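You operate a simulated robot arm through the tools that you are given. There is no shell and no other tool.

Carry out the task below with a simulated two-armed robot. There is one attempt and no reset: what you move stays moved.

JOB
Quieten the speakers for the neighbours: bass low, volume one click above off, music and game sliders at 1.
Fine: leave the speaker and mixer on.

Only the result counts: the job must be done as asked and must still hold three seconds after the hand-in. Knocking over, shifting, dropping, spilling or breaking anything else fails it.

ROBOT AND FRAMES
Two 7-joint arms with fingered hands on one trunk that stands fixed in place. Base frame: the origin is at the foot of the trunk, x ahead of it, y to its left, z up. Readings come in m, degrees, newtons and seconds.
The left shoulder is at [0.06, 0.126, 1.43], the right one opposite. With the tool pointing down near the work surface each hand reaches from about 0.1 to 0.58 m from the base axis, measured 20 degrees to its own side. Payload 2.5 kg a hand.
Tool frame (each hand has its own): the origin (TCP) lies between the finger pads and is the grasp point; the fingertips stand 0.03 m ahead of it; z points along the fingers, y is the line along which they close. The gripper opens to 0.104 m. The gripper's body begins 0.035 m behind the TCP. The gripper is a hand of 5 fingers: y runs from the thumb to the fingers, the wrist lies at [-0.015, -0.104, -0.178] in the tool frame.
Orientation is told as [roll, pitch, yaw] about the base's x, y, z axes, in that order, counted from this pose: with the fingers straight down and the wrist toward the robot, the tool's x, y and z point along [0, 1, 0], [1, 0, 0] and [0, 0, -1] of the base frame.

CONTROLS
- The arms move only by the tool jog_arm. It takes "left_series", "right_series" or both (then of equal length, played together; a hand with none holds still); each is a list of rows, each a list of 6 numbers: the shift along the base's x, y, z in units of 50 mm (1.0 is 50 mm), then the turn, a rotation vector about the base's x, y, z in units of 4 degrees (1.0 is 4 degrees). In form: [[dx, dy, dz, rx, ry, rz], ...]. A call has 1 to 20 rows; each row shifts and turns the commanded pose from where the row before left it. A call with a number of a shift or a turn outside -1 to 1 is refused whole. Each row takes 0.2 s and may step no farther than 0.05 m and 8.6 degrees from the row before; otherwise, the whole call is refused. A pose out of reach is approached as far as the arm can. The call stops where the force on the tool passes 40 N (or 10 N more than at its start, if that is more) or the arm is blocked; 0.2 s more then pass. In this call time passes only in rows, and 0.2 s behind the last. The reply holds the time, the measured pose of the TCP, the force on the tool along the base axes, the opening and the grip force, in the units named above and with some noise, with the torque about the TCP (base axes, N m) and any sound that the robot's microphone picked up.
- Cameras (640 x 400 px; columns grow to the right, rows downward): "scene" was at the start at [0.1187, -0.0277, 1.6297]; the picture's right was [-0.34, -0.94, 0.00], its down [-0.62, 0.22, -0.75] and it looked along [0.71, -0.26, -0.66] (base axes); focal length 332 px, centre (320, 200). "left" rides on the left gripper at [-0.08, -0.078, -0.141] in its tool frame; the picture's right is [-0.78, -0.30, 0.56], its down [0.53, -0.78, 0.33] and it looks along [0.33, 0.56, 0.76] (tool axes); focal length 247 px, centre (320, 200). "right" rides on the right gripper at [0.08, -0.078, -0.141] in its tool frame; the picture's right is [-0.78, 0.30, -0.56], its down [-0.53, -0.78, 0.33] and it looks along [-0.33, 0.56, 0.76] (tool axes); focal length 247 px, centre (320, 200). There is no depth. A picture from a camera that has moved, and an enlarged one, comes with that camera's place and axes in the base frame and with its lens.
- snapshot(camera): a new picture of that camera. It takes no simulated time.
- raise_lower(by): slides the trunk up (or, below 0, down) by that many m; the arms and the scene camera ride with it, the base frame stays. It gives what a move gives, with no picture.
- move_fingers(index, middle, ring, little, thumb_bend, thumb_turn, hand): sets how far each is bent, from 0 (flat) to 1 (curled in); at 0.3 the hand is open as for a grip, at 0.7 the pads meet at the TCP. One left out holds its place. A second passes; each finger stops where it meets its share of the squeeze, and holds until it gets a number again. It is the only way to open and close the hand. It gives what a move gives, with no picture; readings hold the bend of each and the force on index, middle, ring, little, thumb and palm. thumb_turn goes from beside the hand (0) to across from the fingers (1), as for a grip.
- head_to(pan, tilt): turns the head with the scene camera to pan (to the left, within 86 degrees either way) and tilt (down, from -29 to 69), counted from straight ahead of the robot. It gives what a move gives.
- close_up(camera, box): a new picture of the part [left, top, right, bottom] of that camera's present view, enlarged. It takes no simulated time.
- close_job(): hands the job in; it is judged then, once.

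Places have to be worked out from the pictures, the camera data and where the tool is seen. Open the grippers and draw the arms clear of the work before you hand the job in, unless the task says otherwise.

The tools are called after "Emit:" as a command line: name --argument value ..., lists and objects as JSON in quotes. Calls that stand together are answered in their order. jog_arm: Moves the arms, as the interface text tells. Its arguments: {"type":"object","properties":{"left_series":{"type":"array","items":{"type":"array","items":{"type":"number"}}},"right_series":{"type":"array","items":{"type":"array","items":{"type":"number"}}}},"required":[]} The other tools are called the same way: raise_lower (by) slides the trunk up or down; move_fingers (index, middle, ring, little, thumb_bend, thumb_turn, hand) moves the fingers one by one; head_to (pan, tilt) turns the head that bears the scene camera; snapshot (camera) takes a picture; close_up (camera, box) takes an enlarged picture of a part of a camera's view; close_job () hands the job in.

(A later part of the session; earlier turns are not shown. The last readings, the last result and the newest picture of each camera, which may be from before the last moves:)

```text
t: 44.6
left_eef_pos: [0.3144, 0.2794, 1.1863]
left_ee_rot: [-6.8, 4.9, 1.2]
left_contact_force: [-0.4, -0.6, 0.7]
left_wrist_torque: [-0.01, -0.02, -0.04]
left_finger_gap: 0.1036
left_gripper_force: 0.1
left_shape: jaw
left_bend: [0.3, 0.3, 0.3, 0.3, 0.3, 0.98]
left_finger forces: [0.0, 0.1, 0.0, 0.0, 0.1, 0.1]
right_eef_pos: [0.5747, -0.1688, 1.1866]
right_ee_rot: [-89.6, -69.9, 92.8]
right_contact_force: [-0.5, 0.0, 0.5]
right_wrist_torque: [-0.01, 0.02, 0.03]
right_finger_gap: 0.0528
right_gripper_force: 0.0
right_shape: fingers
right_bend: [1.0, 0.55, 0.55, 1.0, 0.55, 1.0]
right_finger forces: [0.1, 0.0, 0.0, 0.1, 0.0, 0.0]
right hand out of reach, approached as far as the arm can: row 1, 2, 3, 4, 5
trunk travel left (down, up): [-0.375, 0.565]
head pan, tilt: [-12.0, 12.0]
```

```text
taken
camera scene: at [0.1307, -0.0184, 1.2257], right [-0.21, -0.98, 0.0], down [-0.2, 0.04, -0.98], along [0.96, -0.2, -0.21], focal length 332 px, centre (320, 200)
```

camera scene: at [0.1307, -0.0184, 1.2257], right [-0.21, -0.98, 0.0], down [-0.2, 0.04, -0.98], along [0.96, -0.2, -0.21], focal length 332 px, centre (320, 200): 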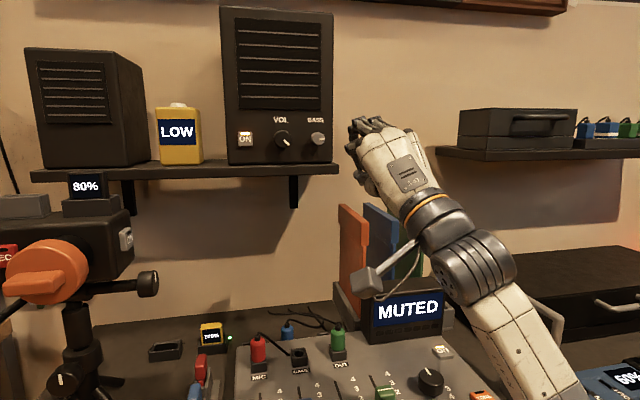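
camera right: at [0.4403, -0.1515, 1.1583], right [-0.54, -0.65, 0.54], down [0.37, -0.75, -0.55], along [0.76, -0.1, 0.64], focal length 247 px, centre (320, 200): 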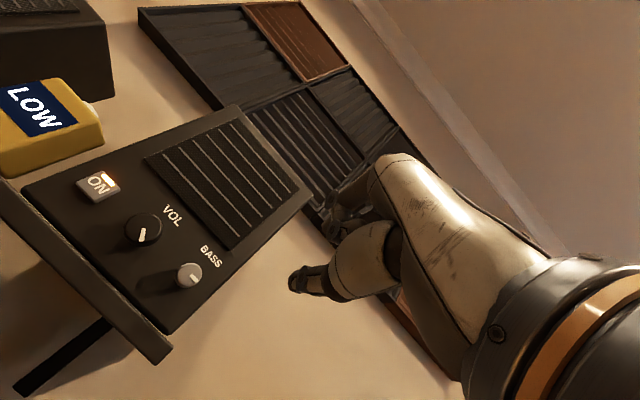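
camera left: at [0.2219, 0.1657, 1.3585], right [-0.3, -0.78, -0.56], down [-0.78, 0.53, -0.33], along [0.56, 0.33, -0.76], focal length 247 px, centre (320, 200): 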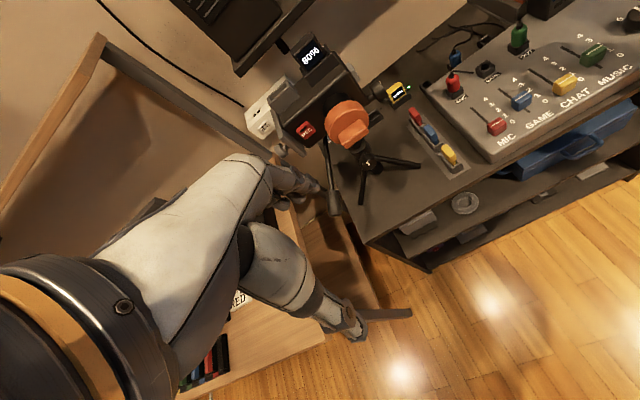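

The left arm stopped against something without harm and stays high. The right forearm is folded steeply because the target is near; farther forward it should line up better. I'll push straight ahead 9 cm, still short of the knobs.

Emit:
jog_arm --right_series '[[0.36, 0, 0, 0, 0, 0], [0.36, 0, 0, 0, 0, 0], [0.36, 0, 0, 0, 0, 0], [0.36, 0, 0, 0, 0, 0], [0.36, 0, 0, 0, 0, 0]]'

Emit:
snapshot --camera "scene"

```text
t: 45.9
left_eef_pos: [0.3158, 0.279, 1.1863]
left_ee_rot: [-6.8, 5.0, 1.2]
left_contact_force: [-0.1, 0.3, -0.3]
left_wrist_torque: [-0.01, -0.02, -0.03]
left_finger_gap: 0.1038
left_gripper_force: 0.1
left_shape: jaw
left_bend: [0.3, 0.3, 0.3, 0.3, 0.3, 0.98]
left_finger forces: [0.0, 0.0, 0.0, 0.1, 0.0, 0.0]
right_eef_pos: [0.6665, -0.1782, 1.1872]
right_ee_rot: [-91.3, -70.2, 93.8]
right_contact_force: [-1.3, 0.3, -0.9]
right_wrist_torque: [0.02, 0.01, 0.0]
right_finger_gap: 0.0527
right_gripper_force: 0.2
right_shape: fingers
right_bend: [1.0, 0.55, 0.55, 1.0, 0.55, 1.0]
right_finger forces: [0.0, 0.0, 0.1, 0.1, 0.1, 0.0]
right hand out of reach, approached as far as the arm can: row 1
trunk travel left (down, up): [-0.375, 0.565]
head pan, tilt: [-12.0, 12.0]
```

```text
taken
camera scene: at [0.1307, -0.0183, 1.2257], right [-0.21, -0.98, 0.0], down [-0.2, 0.04, -0.98], along [0.96, -0.2, -0.21], focal length 332 px, centre (320, 200)
```

scene: 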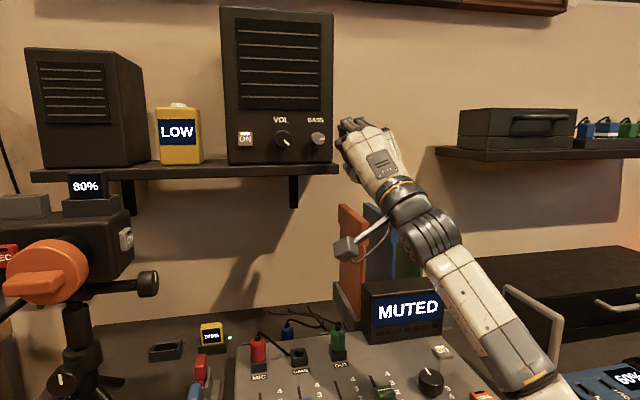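

That worked; only the first row was limited. Now I'll zoom on the knobs from this level view to refine their positions.

Emit:
close_up --camera "scene" --box '[220, 90, 380, 190]'

Emit:
snapshot --camera "right"

```text
4.00 times, centred on (300, 140) of scene
camera zoom: at [0.1307, -0.0183, 1.2257], right [-0.21, -0.98, 0.0], down [-0.2, 0.04, -0.98], along [0.96, -0.2, -0.21], focal length 1326 px, centre (400, 440)
```

zoom: 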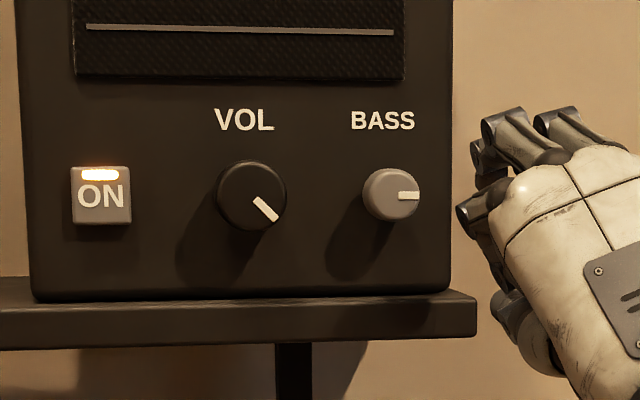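

```text
taken
camera right: at [0.524, -0.1365, 1.0849], right [-0.53, -0.65, 0.54], down [0.37, -0.75, -0.55], along [0.76, -0.09, 0.64], focal length 247 px, centre (320, 200)
```

right: 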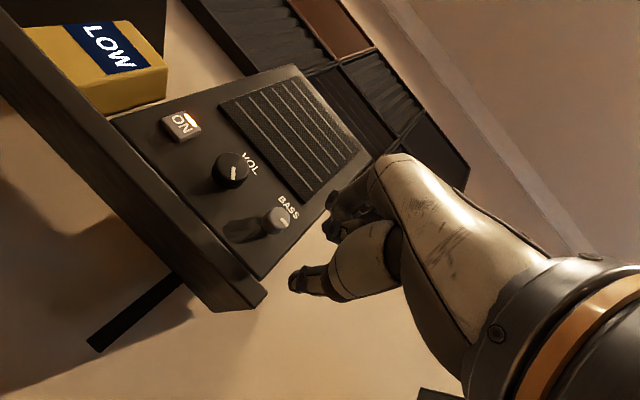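

The knob faces are at x≈0.745 (BASS y -0.146, VOL y -0.080, z≈1.209) and protrude about 20 mm from the panel at x≈0.765. I'll centre on the BASS axis at x≈0.67 and test how far the hand rolls there.

Emit:
jog_arm --right_series '[[0, 0.32, 0.22, 0, 0, 0], [0, 0.32, 0.22, 0, 0, 0], [0, 0, 0, 1, 0, 0], [0, 0, 0, 1, 0, 0], [0, 0, 0, 1, 0, 0], [0, 0, 0, 1, 0, 0], [0, 0, 0, 1, 0, 0], [0, 0, 0, 1, 0, 0]]'

Emit:
snapshot --camera "scene"

```text
t: 47.6
left_eef_pos: [0.3132, 0.2802, 1.187]
left_ee_rot: [-7.0, 4.9, 1.1]
left_contact_force: [-0.4, -0.2, -0.6]
left_wrist_torque: [0.03, 0.04, -0.01]
left_finger_gap: 0.1037
left_gripper_force: 0.0
left_shape: jaw
left_bend: [0.3, 0.3, 0.3, 0.3, 0.3, 0.98]
left_finger forces: [0.0, 0.0, 0.1, 0.0, 0.0, 0.0]
right_eef_pos: [0.6917, -0.242, 1.2431]
right_ee_rot: [109.2, -85.9, -106.5]
right_contact_force: [0.5, -0.2, 0.1]
right_wrist_torque: [0.0, 0.03, 0.01]
right_finger_gap: 0.0527
right_gripper_force: 0.1
right_shape: fingers
right_bend: [1.0, 0.55, 0.55, 1.0, 0.55, 1.0]
right_finger forces: [0.0, 0.0, 0.1, 0.1, 0.0, 0.0]
right hand out of reach, approached as far as the arm can: row 1, 2, 3, 4, 5, 6, 7, 8
trunk travel left (down, up): [-0.375, 0.565]
head pan, tilt: [-12.0, 12.0]
```

```text
taken
camera scene: at [0.1307, -0.0183, 1.2257], right [-0.21, -0.98, 0.0], down [-0.2, 0.04, -0.98], along [0.96, -0.2, -0.21], focal length 332 px, centre (320, 200)
```

scene: 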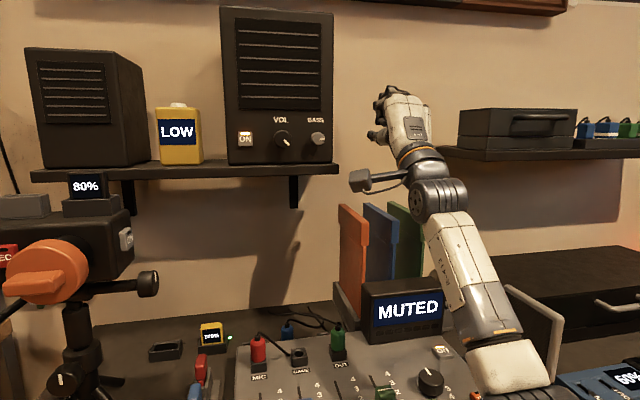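

With zero yaw, roll 0 forces the hand right to y≈-0.24. The knob can equally be pinched top and bottom with the fingers coming in from the right at an angle, which suits the forearm. I'll yaw the hand 40° left and move to a pre-grasp right of the BASS knob.

Emit:
jog_arm --right_series '[[0, 0.092, -0.068, 0, 0, 1], [0, 0.092, -0.068, 0, 0, 1], [0, 0.092, -0.068, 0, 0, 1], [0, 0.092, -0.068, 0, 0, 1], [0, 0.092, -0.068, 0, 0, 1], [0, 0.092, -0.068, 0, 0, 1], [0, 0.092, -0.068, 0, 0, 1], [0, 0.092, -0.068, 0, 0, 1], [0, 0.092, -0.068, 0, 0, 1], [0, 0.092, -0.068, 0, 0, 1]]'

Emit:
snapshot --camera "scene"

Emit:
snapshot --camera "right"

```text
t: 49.9
left_eef_pos: [0.3146, 0.2787, 1.1871]
left_ee_rot: [-6.8, 4.9, 1.3]
left_contact_force: [0.4, -0.1, 0.0]
left_wrist_torque: [0.0, -0.01, 0.0]
left_finger_gap: 0.1038
left_gripper_force: 0.1
left_shape: jaw
left_bend: [0.3, 0.3, 0.3, 0.3, 0.3, 0.98]
left_finger forces: [0.0, 0.0, 0.1, 0.0, 0.1, 0.1]
right_eef_pos: [0.686, -0.1938, 1.2096]
right_ee_rot: [108.4, -85.6, -66.4]
right_contact_force: [0.2, -0.5, 0.8]
right_wrist_torque: [-0.04, 0.0, -0.02]
right_finger_gap: 0.0526
right_gripper_force: 0.0
right_shape: fingers
right_bend: [1.0, 0.55, 0.55, 1.0, 0.55, 1.0]
right_finger forces: [0.0, 0.0, 0.1, 0.1, 0.0, 0.0]
right hand out of reach, approached as far as the arm can: row 10
trunk travel left (down, up): [-0.375, 0.565]
head pan, tilt: [-12.0, 12.0]
```

```text
taken
camera scene: at [0.1307, -0.0182, 1.2257], right [-0.21, -0.98, 0.0], down [-0.2, 0.04, -0.98], along [0.96, -0.2, -0.21], focal length 332 px, centre (320, 200)
```

scene: 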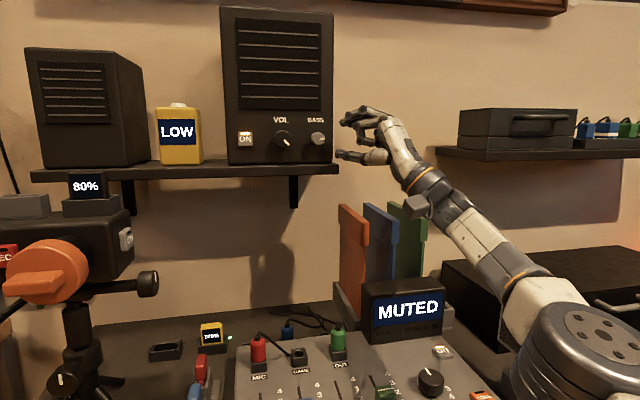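

```text
taken
camera right: at [0.5242, -0.2244, 1.1344], right [0.11, -0.97, 0.23], down [0.58, -0.12, -0.81], along [0.81, 0.22, 0.55], focal length 247 px, centre (320, 200)
```

right: 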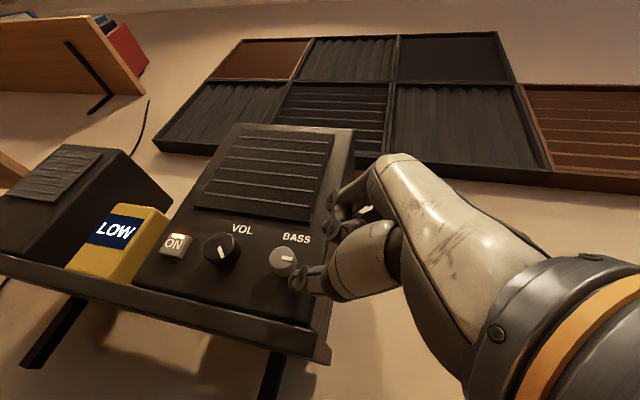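

The hand now has its fingers above and thumb below, aimed at BASS from the right at about 42° yaw. I'll creep closer with a bit of negative roll and check reach before the actual grasp.

Emit:
jog_arm --right_series '[[0.1, 0.1, 0, -0.8, 0, 0], [0.1, 0.1, 0, -0.8, 0, 0], [0.1, 0.1, 0, -0.8, 0, -0.5]]'

Emit:
close_up --camera "scene" --box '[260, 70, 420, 190]'

Emit:
close_up --camera "right" --box '[160, 140, 400, 340]'

```text
t: 50.6
left_eef_pos: [0.315, 0.2805, 1.1864]
left_ee_rot: [-6.9, 4.8, 1.2]
left_contact_force: [0.1, 0.1, -0.4]
left_wrist_torque: [0.01, -0.01, -0.01]
left_finger_gap: 0.1037
left_gripper_force: 0.0
left_shape: jaw
left_bend: [0.3, 0.3, 0.3, 0.3, 0.3, 0.98]
left_finger forces: [0.0, 0.0, 0.0, 0.1, 0.0, 0.0]
right_eef_pos: [0.6866, -0.1739, 1.2123]
right_ee_rot: [-31.8, -84.1, 71.5]
right_contact_force: [-0.8, 0.1, 0.0]
right_wrist_torque: [-0.04, -0.01, -0.02]
right_finger_gap: 0.0528
right_gripper_force: 0.1
right_shape: fingers
right_bend: [1.0, 0.55, 0.55, 1.0, 0.55, 1.0]
right_finger forces: [0.0, 0.0, 0.1, 0.1, 0.1, 0.0]
right hand out of reach, approached as far as the arm can: row 1, 2
trunk travel left (down, up): [-0.375, 0.565]
head pan, tilt: [-12.0, 12.0]
```

```text
3.33 times, centred on (340, 130) of scene
camera zoom: at [0.1306, -0.0183, 1.2258], right [-0.21, -0.98, 0.0], down [-0.2, 0.04, -0.98], along [0.96, -0.2, -0.21], focal length 1105 px, centre (253, 433)
```

zoom: 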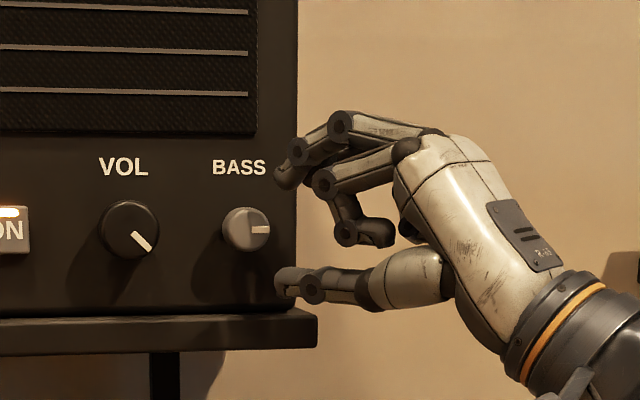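

```text
2.00 times, centred on (280, 240) of right
camera zoom: at [0.5244, -0.2104, 1.1416], right [0.08, -0.92, 0.39], down [0.57, -0.27, -0.77], along [0.82, 0.28, 0.5], focal length 494 px, centre (400, 120)
```

zoom: 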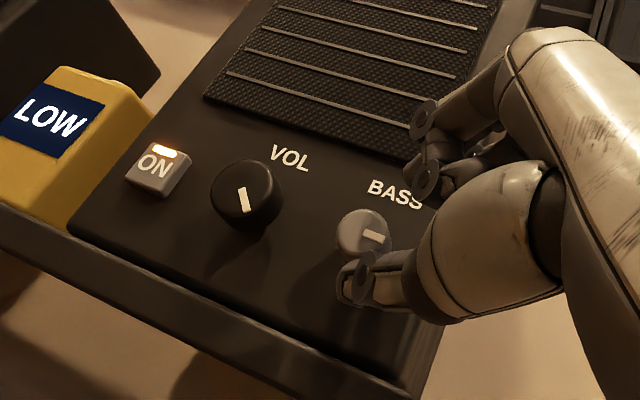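

The profile view shows the pinch aligned vertically with BASS. I'll move in about 4 cm so the fingertips straddle the knob.

Emit:
jog_arm --right_series '[[0.26, 0.113, -0.02, 0, 0, 0], [0.26, 0.113, -0.02, 0, 0, 0], [0.26, 0.113, -0.02, 0, 0, 0]]'

Emit:
close_up --camera "scene" --box '[260, 70, 420, 190]'

Emit:
close_up --camera "right" --box '[160, 140, 400, 340]'

```text
t: 51.5
left_eef_pos: [0.3143, 0.2784, 1.187]
left_ee_rot: [-6.9, 4.9, 1.2]
left_contact_force: [0.2, -0.4, 0.0]
left_wrist_torque: [-0.01, 0.0, 0.01]
left_finger_gap: 0.1038
left_gripper_force: 0.0
left_shape: jaw
left_bend: [0.3, 0.3, 0.3, 0.3, 0.3, 0.98]
left_finger forces: [0.1, 0.0, 0.0, 0.1, 0.1, 0.0]
right_eef_pos: [0.6933, -0.1508, 1.207]
right_ee_rot: [-31.0, -84.3, 70.8]
right_contact_force: [1.0, -0.5, -0.5]
right_wrist_torque: [0.01, 0.01, 0.01]
right_finger_gap: 0.053
right_gripper_force: 0.0
right_shape: fingers
right_bend: [1.0, 0.55, 0.55, 1.0, 0.55, 1.0]
right_finger forces: [0.0, 0.0, 0.1, 0.0, 0.1, 0.0]
right hand out of reach, approached as far as the arm can: row 1, 2, 3
trunk travel left (down, up): [-0.375, 0.565]
head pan, tilt: [-12.0, 12.0]
```

```text
3.33 times, centred on (340, 130) of scene
camera zoom: at [0.1307, -0.0184, 1.2257], right [-0.21, -0.98, 0.0], down [-0.2, 0.04, -0.98], along [0.96, -0.2, -0.21], focal length 1105 px, centre (253, 433)
```

zoom: 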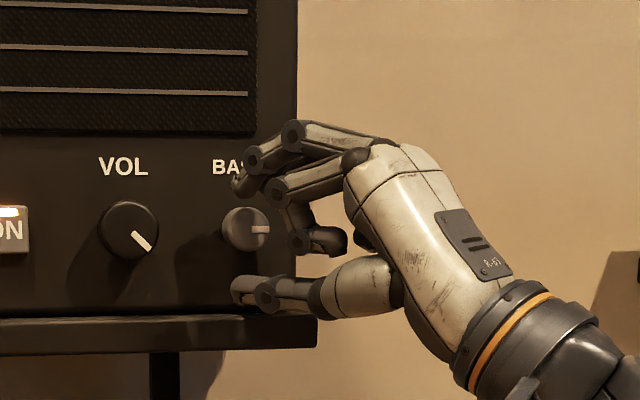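

```text
2.00 times, centred on (280, 240) of right
camera zoom: at [0.5308, -0.1881, 1.1371], right [0.08, -0.92, 0.38], down [0.57, -0.27, -0.77], along [0.82, 0.28, 0.5], focal length 494 px, centre (400, 120)
```

zoom: 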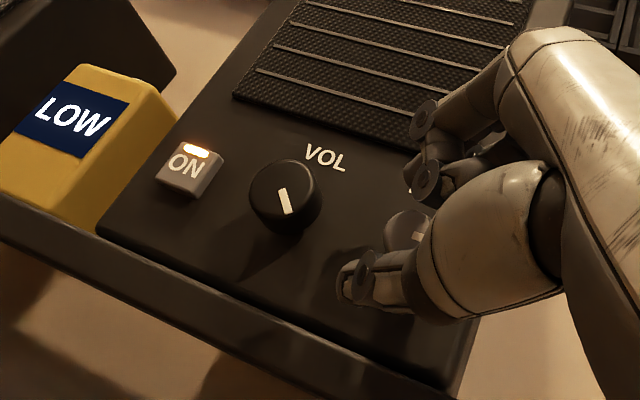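

The arm is at full stretch: the 40° yaw puts the wrist too far right. Near full extension the forearm points forward, so less yaw should now be possible. I'll reduce yaw by 25° while inching forward.

Emit:
jog_arm --right_series '[[0, 0, 0, -0.3, 0, -0.9], [0, 0, 0, -0.3, 0, -0.9], [0, 0, 0, -0.3, 0, -0.9], [0.1, 0, 0, -0.3, 0, -0.9], [0.1, 0, 0, -0.3, 0, -0.9], [0.1, 0, 0, -0.3, 0, -0.9], [0.1, 0, 0, -0.3, 0, -0.9]]'

Emit:
close_up --camera "scene" --box '[260, 70, 420, 190]'

```text
t: 52.9
left_eef_pos: [0.3105, 0.2784, 1.1866]
left_ee_rot: [-7.0, 4.8, 1.2]
left_contact_force: [0.6, -0.2, 0.2]
left_wrist_torque: [0.02, -0.04, -0.03]
left_finger_gap: 0.1041
left_gripper_force: 0.0
left_shape: jaw
left_bend: [0.3, 0.3, 0.3, 0.3, 0.3, 0.98]
left_finger forces: [0.0, 0.0, 0.1, 0.0, 0.1, 0.0]
right_eef_pos: [0.7251, -0.1492, 1.2261]
right_ee_rot: [-53.0, -78.1, 73.1]
right_contact_force: [-29.6, 0.4, -2.7]
right_wrist_torque: [-0.01, -0.35, -0.21]
right_finger_gap: 0.055
right_gripper_force: 15.3
right_shape: fingers
right_bend: [1.0, 0.57, 0.6, 1.0, 0.52, 1.0]
right_finger forces: [0.0, 13.2, 14.6, 0.0, 3.4, 0.1]
right hand out of reach, approached as far as the arm can: row 1, 2, 3, 4, 6
trunk travel left (down, up): [-0.375, 0.565]
head pan, tilt: [-12.0, 12.0]
stopped in row 6 (right hand): the force on the tool passed its limit at 44 N (the readings are from after the stop); the commanded pose is now the measured one
```

```text
3.33 times, centred on (340, 130) of scene
camera zoom: at [0.1263, -0.0186, 1.2263], right [-0.21, -0.98, 0.0], down [-0.2, 0.04, -0.98], along [0.96, -0.2, -0.2], focal length 1105 px, centre (253, 433)
```

zoom: 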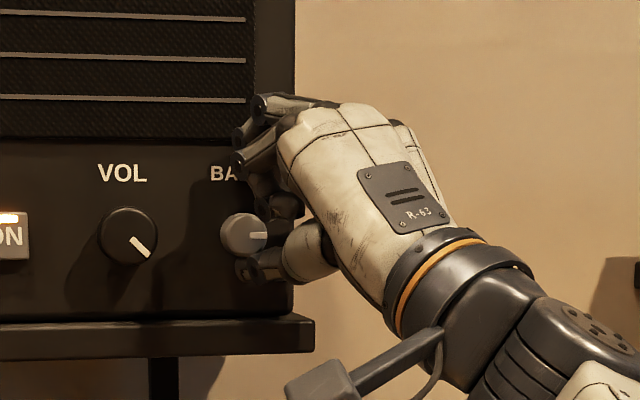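

The fingertips touched the speaker panel with about 40 N. I'll back off 15 mm right away and check that the speaker hasn't shifted.

Emit:
jog_arm --right_series '[[-0.3, 0, 0, 0, 0, 0]]'

Emit:
snapshot --camera "scene"

Emit:
close_up --camera "scene" --box '[220, 90, 380, 190]'

Emit:
close_up --camera "right" --box '[160, 140, 400, 340]'

```text
t: 53.2
left_eef_pos: [0.3149, 0.2787, 1.186]
left_ee_rot: [-6.9, 5.0, 1.2]
left_contact_force: [-0.2, 0.7, -0.3]
left_wrist_torque: [-0.02, 0.02, -0.03]
left_finger_gap: 0.1035
left_gripper_force: 0.0
left_shape: jaw
left_bend: [0.3, 0.3, 0.3, 0.3, 0.3, 0.98]
left_finger forces: [0.1, 0.0, 0.1, 0.0, 0.0, 0.0]
right_eef_pos: [0.7167, -0.1528, 1.2188]
right_ee_rot: [-49.2, -77.7, 68.9]
right_contact_force: [0.5, 0.0, -0.6]
right_wrist_torque: [-0.01, 0.02, -0.02]
right_finger_gap: 0.0528
right_gripper_force: 0.0
right_shape: fingers
right_bend: [1.0, 0.55, 0.55, 1.0, 0.55, 1.0]
right_finger forces: [0.1, 0.0, 0.1, 0.0, 0.1, 0.1]
trunk travel left (down, up): [-0.375, 0.565]
head pan, tilt: [-12.0, 12.0]
```

```text
taken
camera scene: at [0.1314, -0.0186, 1.2258], right [-0.21, -0.98, 0.0], down [-0.2, 0.04, -0.98], along [0.96, -0.2, -0.21], focal length 332 px, centre (320, 200)
```

scene: 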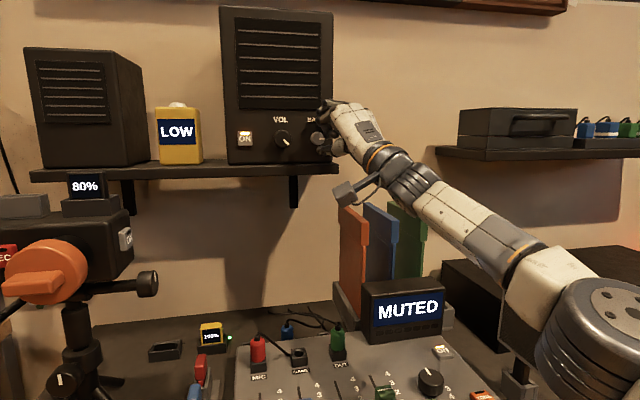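

```text
4.00 times, centred on (300, 140) of scene
camera zoom: at [0.1314, -0.0186, 1.2258], right [-0.21, -0.98, 0.0], down [-0.2, 0.04, -0.98], along [0.96, -0.2, -0.21], focal length 1326 px, centre (400, 440)
```

zoom: 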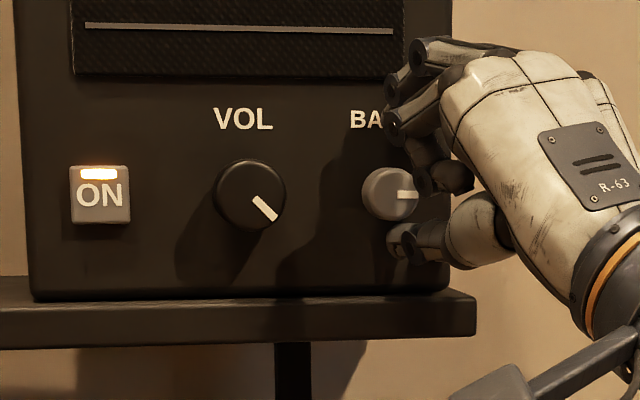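

```text
2.00 times, centred on (280, 240) of right
camera zoom: at [0.5513, -0.14, 1.1481], right [-0.23, -0.84, 0.49], down [0.44, -0.54, -0.72], along [0.87, 0.05, 0.49], focal length 494 px, centre (400, 120)
```

zoom: 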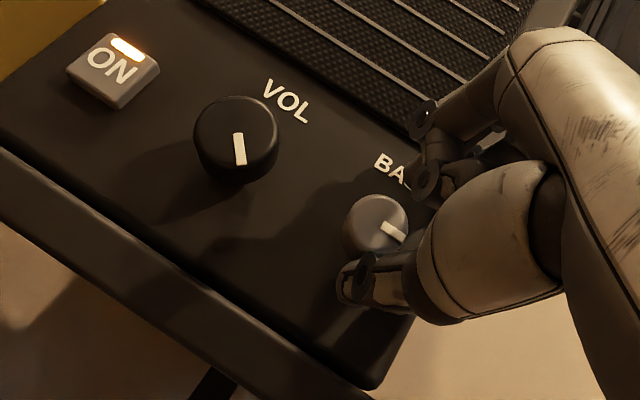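

The speaker hasn't moved: ON, VOL and its edges are at the same pixels. The pinch straddles BASS and is about 6 mm high, so I'll drop 6 mm, go 3 mm forward and close middle, ring and thumb on the knob.

Emit:
jog_arm --right_series '[[0.06, 0, -0.12, 0, 0, 0]]'

Emit:
move_fingers --hand "right" --middle 0.72 --ring 0.72 --thumb_bend 0.72

Emit:
close_up --camera "scene" --box '[220, 90, 380, 190]'

Emit:
close_up --camera "right" --box '[160, 140, 400, 340]'

```text
t: 53.6
left_eef_pos: [0.3152, 0.2783, 1.1859]
left_ee_rot: [-6.8, 4.9, 1.2]
left_contact_force: [0.1, -0.1, 0.2]
left_wrist_torque: [0.01, 0.01, 0.0]
left_finger_gap: 0.1038
left_gripper_force: 0.0
left_shape: jaw
left_bend: [0.3, 0.3, 0.3, 0.3, 0.3, 0.98]
left_finger forces: [0.0, 0.0, 0.0, 0.0, 0.0, 0.1]
right_eef_pos: [0.718, -0.1509, 1.2155]
right_ee_rot: [-50.4, -77.9, 70.1]
right_contact_force: [-4.4, -1.1, 0.8]
right_wrist_torque: [0.02, -0.11, -0.11]
right_finger_gap: 0.0529
right_gripper_force: 1.8
right_shape: fingers
right_bend: [1.0, 0.55, 0.55, 1.0, 0.55, 1.0]
right_finger forces: [0.0, 0.1, 3.4, 0.0, 0.1, 0.1]
trunk travel left (down, up): [-0.375, 0.565]
head pan, tilt: [-12.0, 12.0]
```

```text
t: 54.6
left_eef_pos: [0.3144, 0.2782, 1.1868]
left_ee_rot: [-6.9, 5.0, 1.2]
left_contact_force: [-0.3, -0.4, 0.0]
left_wrist_torque: [-0.02, 0.01, -0.05]
left_finger_gap: 0.1038
left_gripper_force: 0.1
left_shape: jaw
left_bend: [0.3, 0.3, 0.3, 0.3, 0.3, 0.98]
left_finger forces: [0.1, 0.0, 0.0, 0.0, 0.0, 0.1]
right_eef_pos: [0.7195, -0.1513, 1.2132]
right_ee_rot: [-49.7, -77.8, 69.5]
right_contact_force: [1.6, -2.4, -4.2]
right_wrist_torque: [-0.03, 0.09, -0.06]
right_finger_gap: 0.0497
right_gripper_force: 7.0
right_shape: fingers
right_bend: [1.0, 0.65, 0.72, 1.0, 0.64, 1.0]
right_finger forces: [0.0, 4.9, 0.0, 0.0, 9.7, 0.0]
trunk travel left (down, up): [-0.375, 0.565]
head pan, tilt: [-12.0, 12.0]
```

```text
4.00 times, centred on (300, 140) of scene
camera zoom: at [0.1313, -0.0187, 1.2256], right [-0.21, -0.98, 0.0], down [-0.2, 0.04, -0.98], along [0.96, -0.2, -0.21], focal length 1326 px, centre (400, 440)
```

zoom: 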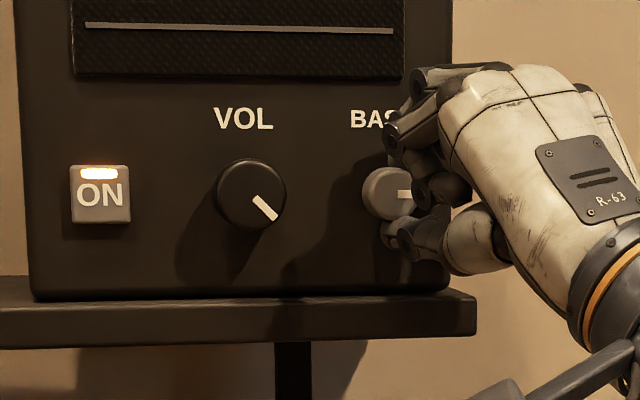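

```text
2.00 times, centred on (280, 240) of right
camera zoom: at [0.5542, -0.1401, 1.1426], right [-0.23, -0.84, 0.49], down [0.44, -0.54, -0.72], along [0.87, 0.05, 0.49], focal length 494 px, centre (400, 120)
```

zoom: 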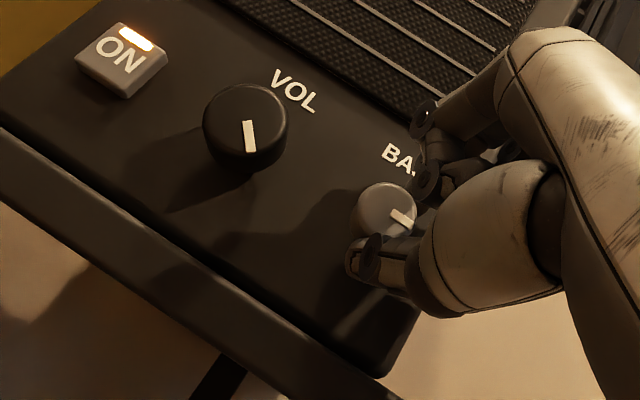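

Middle (4.9 N) and thumb (9.7 N) are on the knob; ring missed. I'll test a 24° counter-clockwise turn about the knob axis and watch the BASS pointer.

Emit:
jog_arm --right_series '[[0, 0, 0, -1, 0, 0], [0, 0, 0, -1, 0, 0], [0, 0, 0, -1, 0, 0], [0, 0, 0, -1, 0, 0], [0, 0, 0, -1, 0, 0], [0, 0, 0, -1, 0, 0]]'

Emit:
close_up --camera "scene" --box '[220, 90, 380, 190]'

Emit:
close_up --camera "right" --box '[160, 140, 400, 340]'

```text
t: 56.0
left_eef_pos: [0.3157, 0.2794, 1.1856]
left_ee_rot: [-6.8, 5.0, 1.2]
left_contact_force: [0.7, 0.0, 0.5]
left_wrist_torque: [-0.01, 0.0, -0.03]
left_finger_gap: 0.1039
left_gripper_force: 0.0
left_shape: jaw
left_bend: [0.3, 0.3, 0.3, 0.3, 0.3, 0.98]
left_finger forces: [0.0, 0.0, 0.0, 0.0, 0.0, 0.1]
right_eef_pos: [0.7122, -0.1483, 1.2152]
right_ee_rot: [-63.9, -54.2, 82.5]
right_contact_force: [9.4, -6.9, -0.6]
right_wrist_torque: [-0.07, -0.08, -0.14]
right_finger_gap: 0.0495
right_gripper_force: 7.8
right_shape: fingers
right_bend: [1.0, 0.65, 0.72, 1.0, 0.63, 1.0]
right_finger forces: [0.0, 7.0, 0.1, 0.0, 9.0, 0.1]
right hand out of reach, approached as far as the arm can: row 6
trunk travel left (down, up): [-0.375, 0.565]
head pan, tilt: [-12.0, 12.0]
```

```text
4.00 times, centred on (300, 140) of scene
camera zoom: at [0.1322, -0.0191, 1.2255], right [-0.21, -0.98, 0.0], down [-0.2, 0.04, -0.98], along [0.96, -0.2, -0.21], focal length 1326 px, centre (400, 440)
```

zoom: 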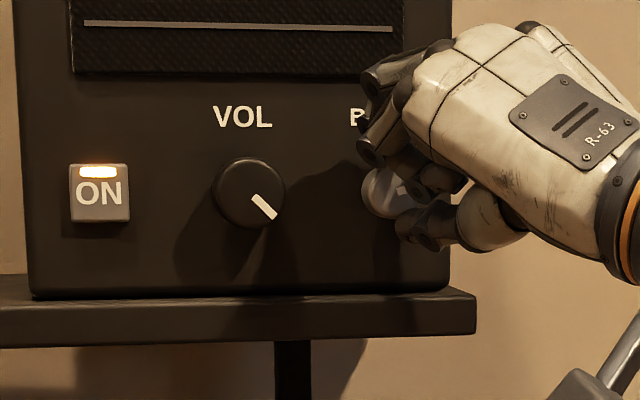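

```text
2.00 times, centred on (280, 240) of right
camera zoom: at [0.547, -0.1648, 1.1449], right [-0.23, -0.57, 0.79], down [0.44, -0.79, -0.44], along [0.87, 0.24, 0.43], focal length 494 px, centre (400, 120)
```

zoom: 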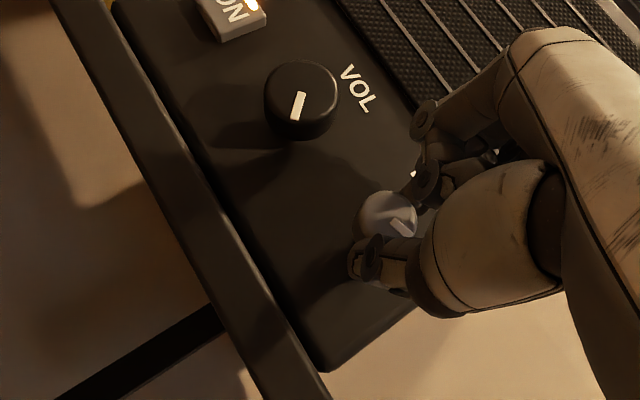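

The hand rotated 24°. I'll zoom further to see whether the BASS pointer followed.

Emit:
close_up --camera "scene" --box '[290, 120, 340, 155]'

Emit:
close_up --camera "right" --box '[320, 220, 400, 290]'

```text
11.43 times, centred on (315, 138) of scene
camera zoom: at [0.1322, -0.0191, 1.2255], right [-0.21, -0.98, 0.0], down [-0.2, 0.04, -0.98], along [0.96, -0.2, -0.21], focal length 3789 px, centre (377, 914)
```

zoom: 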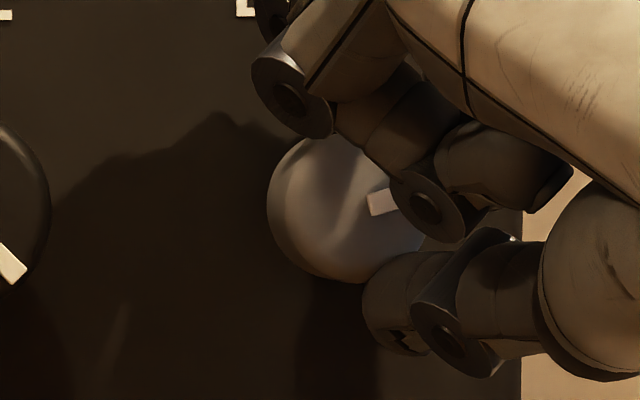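

```text
5.71 times, centred on (360, 255) of right
camera zoom: at [0.547, -0.1648, 1.1449], right [-0.23, -0.57, 0.79], down [0.44, -0.79, -0.44], along [0.87, 0.24, 0.43], focal length 1411 px, centre (91, -114)
```

zoom: 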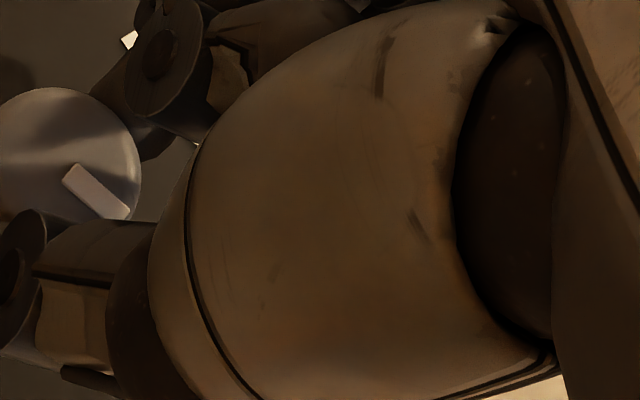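

The pointer turned only about 10–15° because the pinch holds just the right edge of the knob. I'll open, back off 3 cm, shift left, and test how far the roll goes the other way at this position.

Emit:
move_fingers --hand "right" --middle 0.52 --ring 0.52 --thumb_bend 0.52

Emit:
jog_arm --right_series '[[-0.3, 0, 0, 0, 0, 0], [-0.3, 0, 0, 0, 0, 0], [0, 0.12, -0.1, -1, 0, 0], [0, 0.12, 0, -1, 0, 0], [0, 0, 0, -1, 0, 0], [0, 0, 0, -1, 0, 0], [0, 0, 0, -1, 0, 0], [0, 0, 0, -1, 0, 0], [0, 0, 0, -1, 0, 0], [0, 0, 0, -1, 0, 0], [0, 0, 0, -1, 0, 0], [0, 0, 0, -1, 0, 0]]'

Emit:
snapshot --camera "scene"

```text
t: 57.0
left_eef_pos: [0.3157, 0.2783, 1.1872]
left_ee_rot: [-6.9, 5.0, 1.3]
left_contact_force: [-0.2, -1.2, 0.5]
left_wrist_torque: [0.04, -0.03, 0.01]
left_finger_gap: 0.1037
left_gripper_force: 0.0
left_shape: jaw
left_bend: [0.3, 0.3, 0.3, 0.3, 0.3, 0.98]
left_finger forces: [0.0, 0.0, 0.1, 0.1, 0.0, 0.1]
right_eef_pos: [0.7103, -0.1451, 1.2164]
right_ee_rot: [-64.0, -54.3, 82.9]
right_contact_force: [0.3, 0.4, -0.4]
right_wrist_torque: [0.02, -0.02, 0.01]
right_finger_gap: 0.0541
right_gripper_force: 0.1
right_shape: fingers
right_bend: [1.0, 0.52, 0.52, 1.0, 0.52, 1.0]
right_finger forces: [0.0, 0.1, 0.1, 0.0, 0.0, 0.0]
trunk travel left (down, up): [-0.375, 0.565]
head pan, tilt: [-12.0, 12.0]
```

```text
t: 59.6
left_eef_pos: [0.3149, 0.2786, 1.185]
left_ee_rot: [-6.9, 5.1, 1.1]
left_contact_force: [0.8, 0.3, 0.4]
left_wrist_torque: [0.04, -0.01, 0.01]
left_finger_gap: 0.1038
left_gripper_force: 0.0
left_shape: jaw
left_bend: [0.3, 0.3, 0.3, 0.3, 0.3, 0.98]
left_finger forces: [0.0, 0.0, 0.0, 0.1, 0.0, 0.0]
right_eef_pos: [0.6779, -0.1311, 1.2091]
right_ee_rot: [-68.7, -14.5, 85.7]
right_contact_force: [0.1, 0.4, 0.2]
right_wrist_torque: [-0.01, 0.01, 0.02]
right_finger_gap: 0.0541
right_gripper_force: 0.1
right_shape: fingers
right_bend: [1.0, 0.52, 0.52, 1.0, 0.52, 1.0]
right_finger forces: [0.1, 0.0, 0.0, 0.0, 0.0, 0.1]
right hand out of reach, approached as far as the arm can: row 12
trunk travel left (down, up): [-0.375, 0.565]
head pan, tilt: [-12.0, 12.0]
```

```text
taken
camera scene: at [0.1307, -0.0183, 1.2257], right [-0.21, -0.98, 0.0], down [-0.2, 0.04, -0.98], along [0.96, -0.2, -0.21], focal length 332 px, centre (320, 200)
```

scene: 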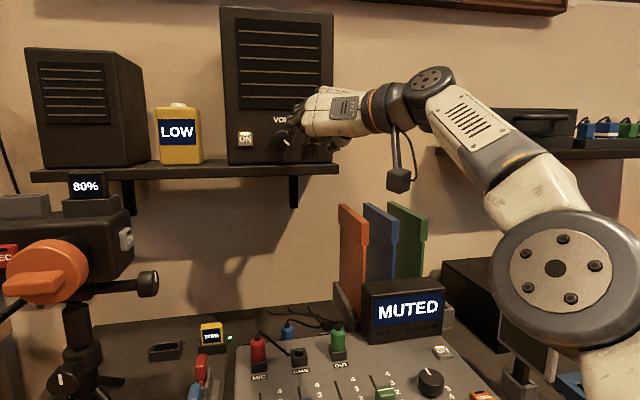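

Rolling from about -11° to -75° is available here, roughly a 60° stroke. Ring leads into the panel because of the yaw, so I'll curl it and use only middle and thumb, which allows a deeper grip. I'll roll back to about -15° and centre on the knob axis.

Emit:
move_fingers --hand "right" --ring 1 --middle 0.5 --thumb_bend 0.5

Emit:
jog_arm --right_series '[[0, -0.02, 0, 1, 0, 0], [0, -0.02, 0, 1, 0, 0], [0, -0.02, 0, 1, 0, 0], [0, -0.02, 0, 1, 0, 0], [0, -0.02, 0, 1, 0, 0], [0, -0.02, 0, 1, 0, 0], [0, -0.02, 0, 1, 0, 0], [0, -0.02, 0, 1, 0, 0], [0, -0.02, 0, 1, 0, 0], [0, -0.02, 0, 1, 0, 0], [0, -0.02, 0, 1, 0, 0], [0, -0.02, 0, 1, 0, 0], [0, -0.02, 0, 1, 0, 0], [0, -0.02, 0, 1, 0, 0]]'

Emit:
close_up --camera "scene" --box '[260, 90, 380, 170]'

Emit:
close_up --camera "right" --box '[200, 140, 400, 300]'

```text
t: 60.6
left_eef_pos: [0.3143, 0.2796, 1.1854]
left_ee_rot: [-7.0, 5.0, 1.2]
left_contact_force: [0.4, 0.0, 0.1]
left_wrist_torque: [-0.01, 0.02, -0.05]
left_finger_gap: 0.1035
left_gripper_force: 0.1
left_shape: jaw
left_bend: [0.3, 0.3, 0.3, 0.3, 0.3, 0.98]
left_finger forces: [0.0, 0.0, 0.0, 0.0, 0.1, 0.1]
right_eef_pos: [0.6778, -0.1314, 1.2099]
right_ee_rot: [-68.7, -14.5, 85.7]
right_contact_force: [-0.1, -0.1, 0.4]
right_wrist_torque: [0.02, 0.0, -0.01]
right_finger_gap: 0.0551
right_gripper_force: 0.0
right_shape: fingers
right_bend: [1.0, 0.5, 1.0, 1.0, 0.5, 1.0]
right_finger forces: [0.0, 0.0, 0.1, 0.0, 0.0, 0.0]
trunk travel left (down, up): [-0.375, 0.565]
head pan, tilt: [-12.0, 12.0]
```

```text
t: 63.6
left_eef_pos: [0.3149, 0.2784, 1.1866]
left_ee_rot: [-6.9, 5.0, 1.1]
left_contact_force: [0.0, 0.6, -0.7]
left_wrist_torque: [-0.01, -0.05, 0.01]
left_finger_gap: 0.1037
left_gripper_force: 0.1
left_shape: jaw
left_bend: [0.3, 0.3, 0.3, 0.3, 0.3, 0.98]
left_finger forces: [0.0, 0.1, 0.0, 0.1, 0.0, 0.0]
right_eef_pos: [0.6776, -0.1465, 1.2091]
right_ee_rot: [-58.1, -70.2, 77.6]
right_contact_force: [-0.5, -0.1, -0.5]
right_wrist_torque: [0.0, 0.02, -0.02]
right_finger_gap: 0.0552
right_gripper_force: 0.0
right_shape: fingers
right_bend: [1.0, 0.5, 1.0, 1.0, 0.5, 1.0]
right_finger forces: [0.0, 0.0, 0.1, 0.0, 0.1, 0.1]
trunk travel left (down, up): [-0.375, 0.565]
head pan, tilt: [-12.0, 12.0]
```

```text
5.00 times, centred on (320, 130) of scene
camera zoom: at [0.1307, -0.0184, 1.2257], right [-0.21, -0.98, 0.0], down [-0.2, 0.04, -0.98], along [0.96, -0.2, -0.21], focal length 1658 px, centre (320, 550)
```

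zoom: 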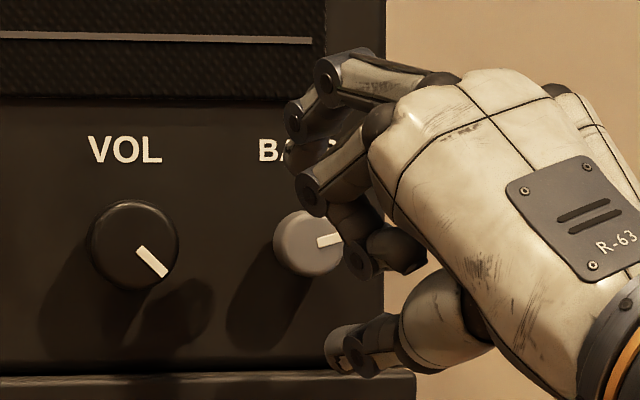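

```text
2.50 times, centred on (300, 220) of right
camera zoom: at [0.5121, -0.1435, 1.1377], right [-0.23, -0.76, 0.6], down [0.44, -0.63, -0.64], along [0.87, 0.12, 0.48], focal length 617 px, centre (370, 150)
```

zoom: 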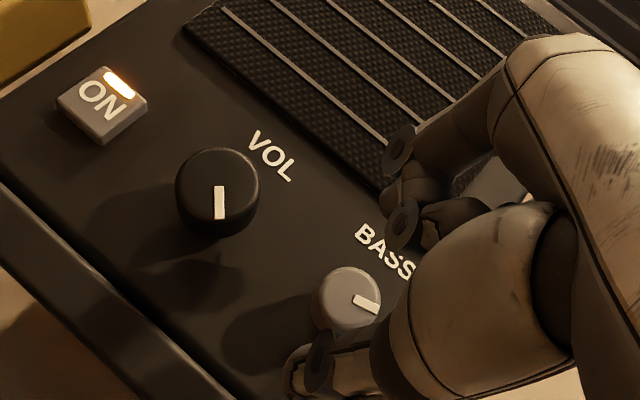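

No reach limits now, and the pointer moved about 12° counter-clockwise. TCP is on the knob axis, so I'll advance about 47 mm in small steps and watch for panel contact.

Emit:
jog_arm --right_series '[[0.3, 0.02, 0, 0, 0, 0], [0.3, 0.02, 0, 0, 0, 0], [0.2, 0, 0, 0, 0, 0], [0.14, 0, 0, 0, 0, 0]]'

Emit:
close_up --camera "scene" --box '[260, 90, 380, 170]'

Emit:
close_up --camera "right" --box '[200, 140, 400, 300]'

```text
t: 64.7
left_eef_pos: [0.3126, 0.2801, 1.1872]
left_ee_rot: [-7.0, 4.8, 1.2]
left_contact_force: [-0.2, -0.6, -0.4]
left_wrist_torque: [0.0, 0.0, -0.02]
left_finger_gap: 0.1037
left_gripper_force: 0.0
left_shape: jaw
left_bend: [0.3, 0.3, 0.3, 0.3, 0.3, 0.98]
left_finger forces: [0.0, 0.0, 0.1, 0.1, 0.1, 0.0]
right_eef_pos: [0.7217, -0.1416, 1.2136]
right_ee_rot: [-59.2, -70.2, 78.9]
right_contact_force: [-13.4, 0.0, 0.3]
right_wrist_torque: [0.01, -0.37, 0.06]
right_finger_gap: 0.0551
right_gripper_force: 6.2
right_shape: fingers
right_bend: [1.0, 0.51, 1.0, 1.0, 0.5, 1.0]
right_finger forces: [0.0, 13.1, 0.0, 0.1, 0.0, 0.0]
trunk travel left (down, up): [-0.375, 0.565]
head pan, tilt: [-12.0, 12.0]
```

```text
5.00 times, centred on (320, 130) of scene
camera zoom: at [0.1287, -0.0183, 1.226], right [-0.21, -0.98, 0.0], down [-0.2, 0.04, -0.98], along [0.96, -0.2, -0.21], focal length 1658 px, centre (320, 550)
```

zoom: 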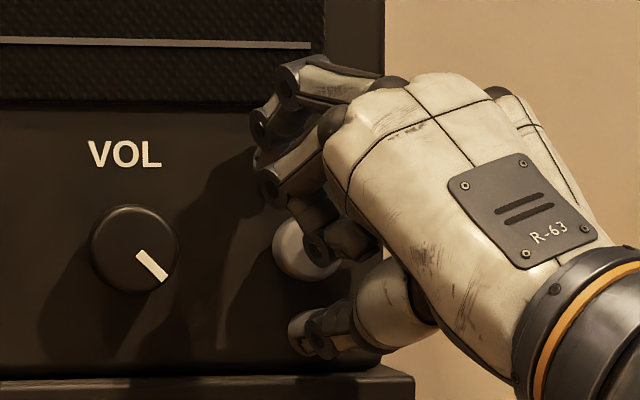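

```text
2.50 times, centred on (300, 220) of right
camera zoom: at [0.557, -0.1403, 1.1404], right [-0.23, -0.76, 0.6], down [0.45, -0.63, -0.63], along [0.86, 0.12, 0.49], focal length 617 px, centre (370, 150)
```

zoom: 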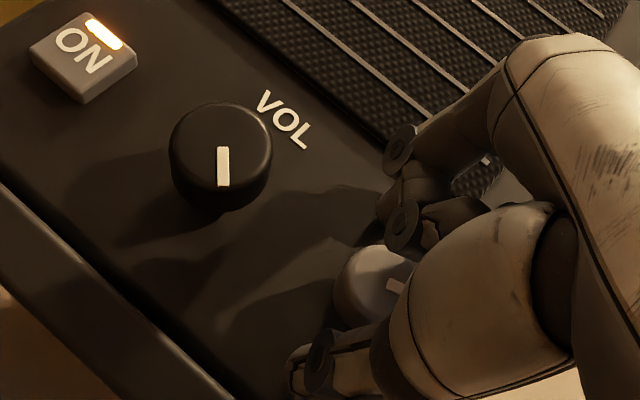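

The middle fingertip presses on the panel (13 N) because it is too straight. I'll back off 4 mm, then close middle and thumb on the knob.

Emit:
jog_arm --right_series '[[-0.08, -0.04, -0.06, 0, 0, 0]]'

Emit:
move_fingers --hand "right" --middle 0.75 --thumb_bend 0.75

Emit:
close_up --camera "scene" --box '[260, 90, 380, 170]'

Emit:
close_up --camera "right" --box '[200, 140, 400, 300]'

```text
t: 65.0
left_eef_pos: [0.3134, 0.2789, 1.1868]
left_ee_rot: [-7.0, 5.0, 1.2]
left_contact_force: [-0.4, -0.3, -0.1]
left_wrist_torque: [0.0, 0.02, 0.03]
left_finger_gap: 0.1038
left_gripper_force: 0.1
left_shape: jaw
left_bend: [0.3, 0.3, 0.3, 0.3, 0.3, 0.98]
left_finger forces: [0.1, 0.0, 0.0, 0.0, 0.1, 0.0]
right_eef_pos: [0.72, -0.1438, 1.2088]
right_ee_rot: [-58.5, -70.2, 78.1]
right_contact_force: [-7.5, -0.1, 1.5]
right_wrist_torque: [0.02, -0.29, 0.09]
right_finger_gap: 0.0552
right_gripper_force: 3.6
right_shape: fingers
right_bend: [1.0, 0.48, 1.0, 1.0, 0.5, 1.0]
right_finger forces: [0.1, 7.0, 0.0, 0.0, 0.1, 0.1]
trunk travel left (down, up): [-0.375, 0.565]
head pan, tilt: [-12.0, 12.0]
```

```text
t: 66.0
left_eef_pos: [0.3158, 0.2794, 1.1874]
left_ee_rot: [-6.9, 5.0, 1.2]
left_contact_force: [-0.1, 0.0, 0.0]
left_wrist_torque: [-0.01, -0.02, 0.03]
left_finger_gap: 0.1037
left_gripper_force: 0.0
left_shape: jaw
left_bend: [0.3, 0.3, 0.3, 0.3, 0.3, 0.98]
left_finger forces: [0.1, 0.0, 0.0, 0.0, 0.1, 0.0]
right_eef_pos: [0.7214, -0.1457, 1.2067]
right_ee_rot: [-58.2, -70.1, 77.7]
right_contact_force: [4.2, 0.2, 5.5]
right_wrist_torque: [-0.01, -0.21, -0.04]
right_finger_gap: 0.0463
right_gripper_force: 8.5
right_shape: fingers
right_bend: [1.0, 0.59, 1.0, 1.0, 0.69, 1.0]
right_finger forces: [0.0, 11.3, 0.1, 0.0, 6.2, 0.0]
trunk travel left (down, up): [-0.375, 0.565]
head pan, tilt: [-12.0, 12.0]
```

```text
5.00 times, centred on (320, 130) of scene
camera zoom: at [0.1307, -0.0181, 1.2258], right [-0.21, -0.98, 0.0], down [-0.2, 0.04, -0.98], along [0.96, -0.2, -0.21], focal length 1658 px, centre (320, 550)
```

zoom: 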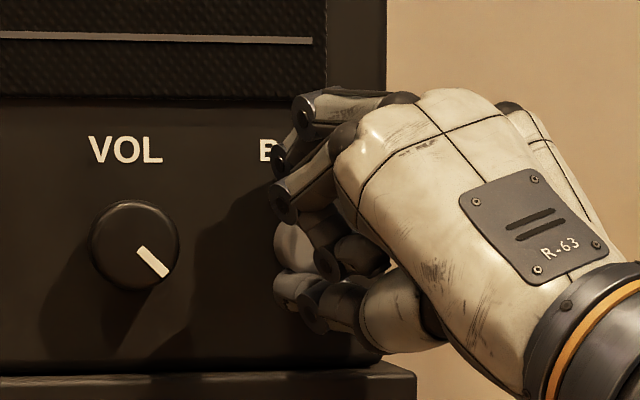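

```text
2.50 times, centred on (300, 220) of right
camera zoom: at [0.5562, -0.1428, 1.1347], right [-0.23, -0.76, 0.6], down [0.44, -0.64, -0.64], along [0.87, 0.12, 0.48], focal length 617 px, centre (370, 150)
```

zoom: 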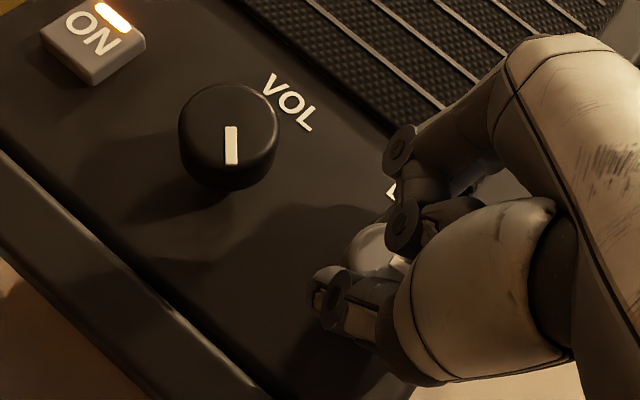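

The knob is gripped (middle 11 N, thumb 6 N). I'll turn about 56° counter-clockwise with a slight upward correction.

Emit:
jog_arm --right_series '[[0, 0, 0.03, -1, 0, 0], [0, 0, 0.02, -1, 0, 0], [0, 0, 0, -1, 0, 0], [0, 0, 0, -1, 0, 0], [0, 0, 0, -1, 0, 0], [0, 0, 0, -1, 0, 0], [0, 0, 0, -1, 0, 0], [0, 0, 0, -1, 0, 0], [0, 0, 0, -1, 0, 0], [0, 0, 0, -1, 0, 0], [0, 0, 0, -1, 0, 0], [0, 0, 0, -1, 0, 0], [0, 0, 0, -1, 0, 0], [0, 0, 0, -1, 0, 0]]'

Emit:
close_up --camera "scene" --box '[260, 90, 380, 170]'

Emit:
close_up --camera "right" --box '[200, 140, 400, 300]'

```text
t: 69.0
left_eef_pos: [0.314, 0.279, 1.1855]
left_ee_rot: [-6.9, 4.9, 1.2]
left_contact_force: [-0.3, -0.1, -0.3]
left_wrist_torque: [-0.01, 0.04, 0.02]
left_finger_gap: 0.1037
left_gripper_force: 0.1
left_shape: jaw
left_bend: [0.3, 0.3, 0.3, 0.3, 0.3, 0.98]
left_finger forces: [0.0, 0.0, 0.0, 0.0, 0.1, 0.0]
right_eef_pos: [0.6822, -0.1251, 1.2035]
right_ee_rot: [-68.7, -14.5, 85.7]
right_contact_force: [1.0, 0.9, 0.1]
right_wrist_torque: [-0.01, 0.01, 0.01]
right_finger_gap: 0.0427
right_gripper_force: 0.1
right_shape: fingers
right_bend: [1.0, 0.73, 1.0, 1.0, 0.75, 1.0]
right_finger forces: [0.1, 0.1, 0.0, 0.0, 0.0, 0.0]
right hand out of reach, approached as far as the arm can: row 4, 5, 6, 7, 8, 9, 10, 11, 12, 13, 14
trunk travel left (down, up): [-0.375, 0.565]
head pan, tilt: [-12.0, 12.0]
```

```text
5.00 times, centred on (320, 130) of scene
camera zoom: at [0.1307, -0.0183, 1.2257], right [-0.21, -0.98, 0.0], down [-0.2, 0.04, -0.98], along [0.96, -0.2, -0.21], focal length 1658 px, centre (320, 550)
```

zoom: 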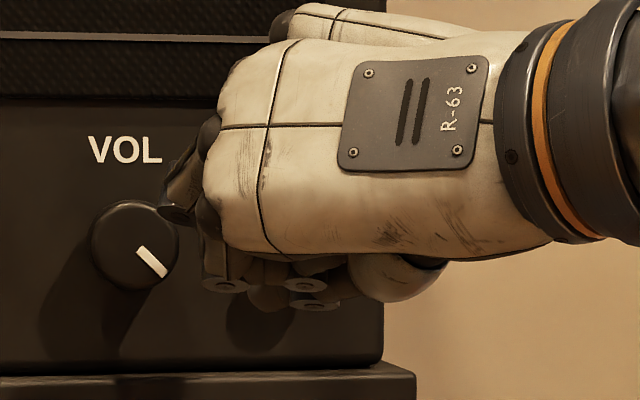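

```text
2.50 times, centred on (300, 220) of right
camera zoom: at [0.516, -0.1827, 1.16], right [-0.23, 0.07, 0.97], down [0.44, -0.88, 0.17], along [0.87, 0.47, 0.17], focal length 617 px, centre (370, 150)
```

zoom: 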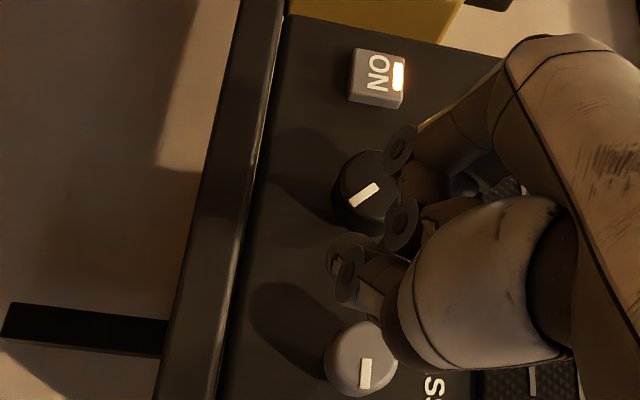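

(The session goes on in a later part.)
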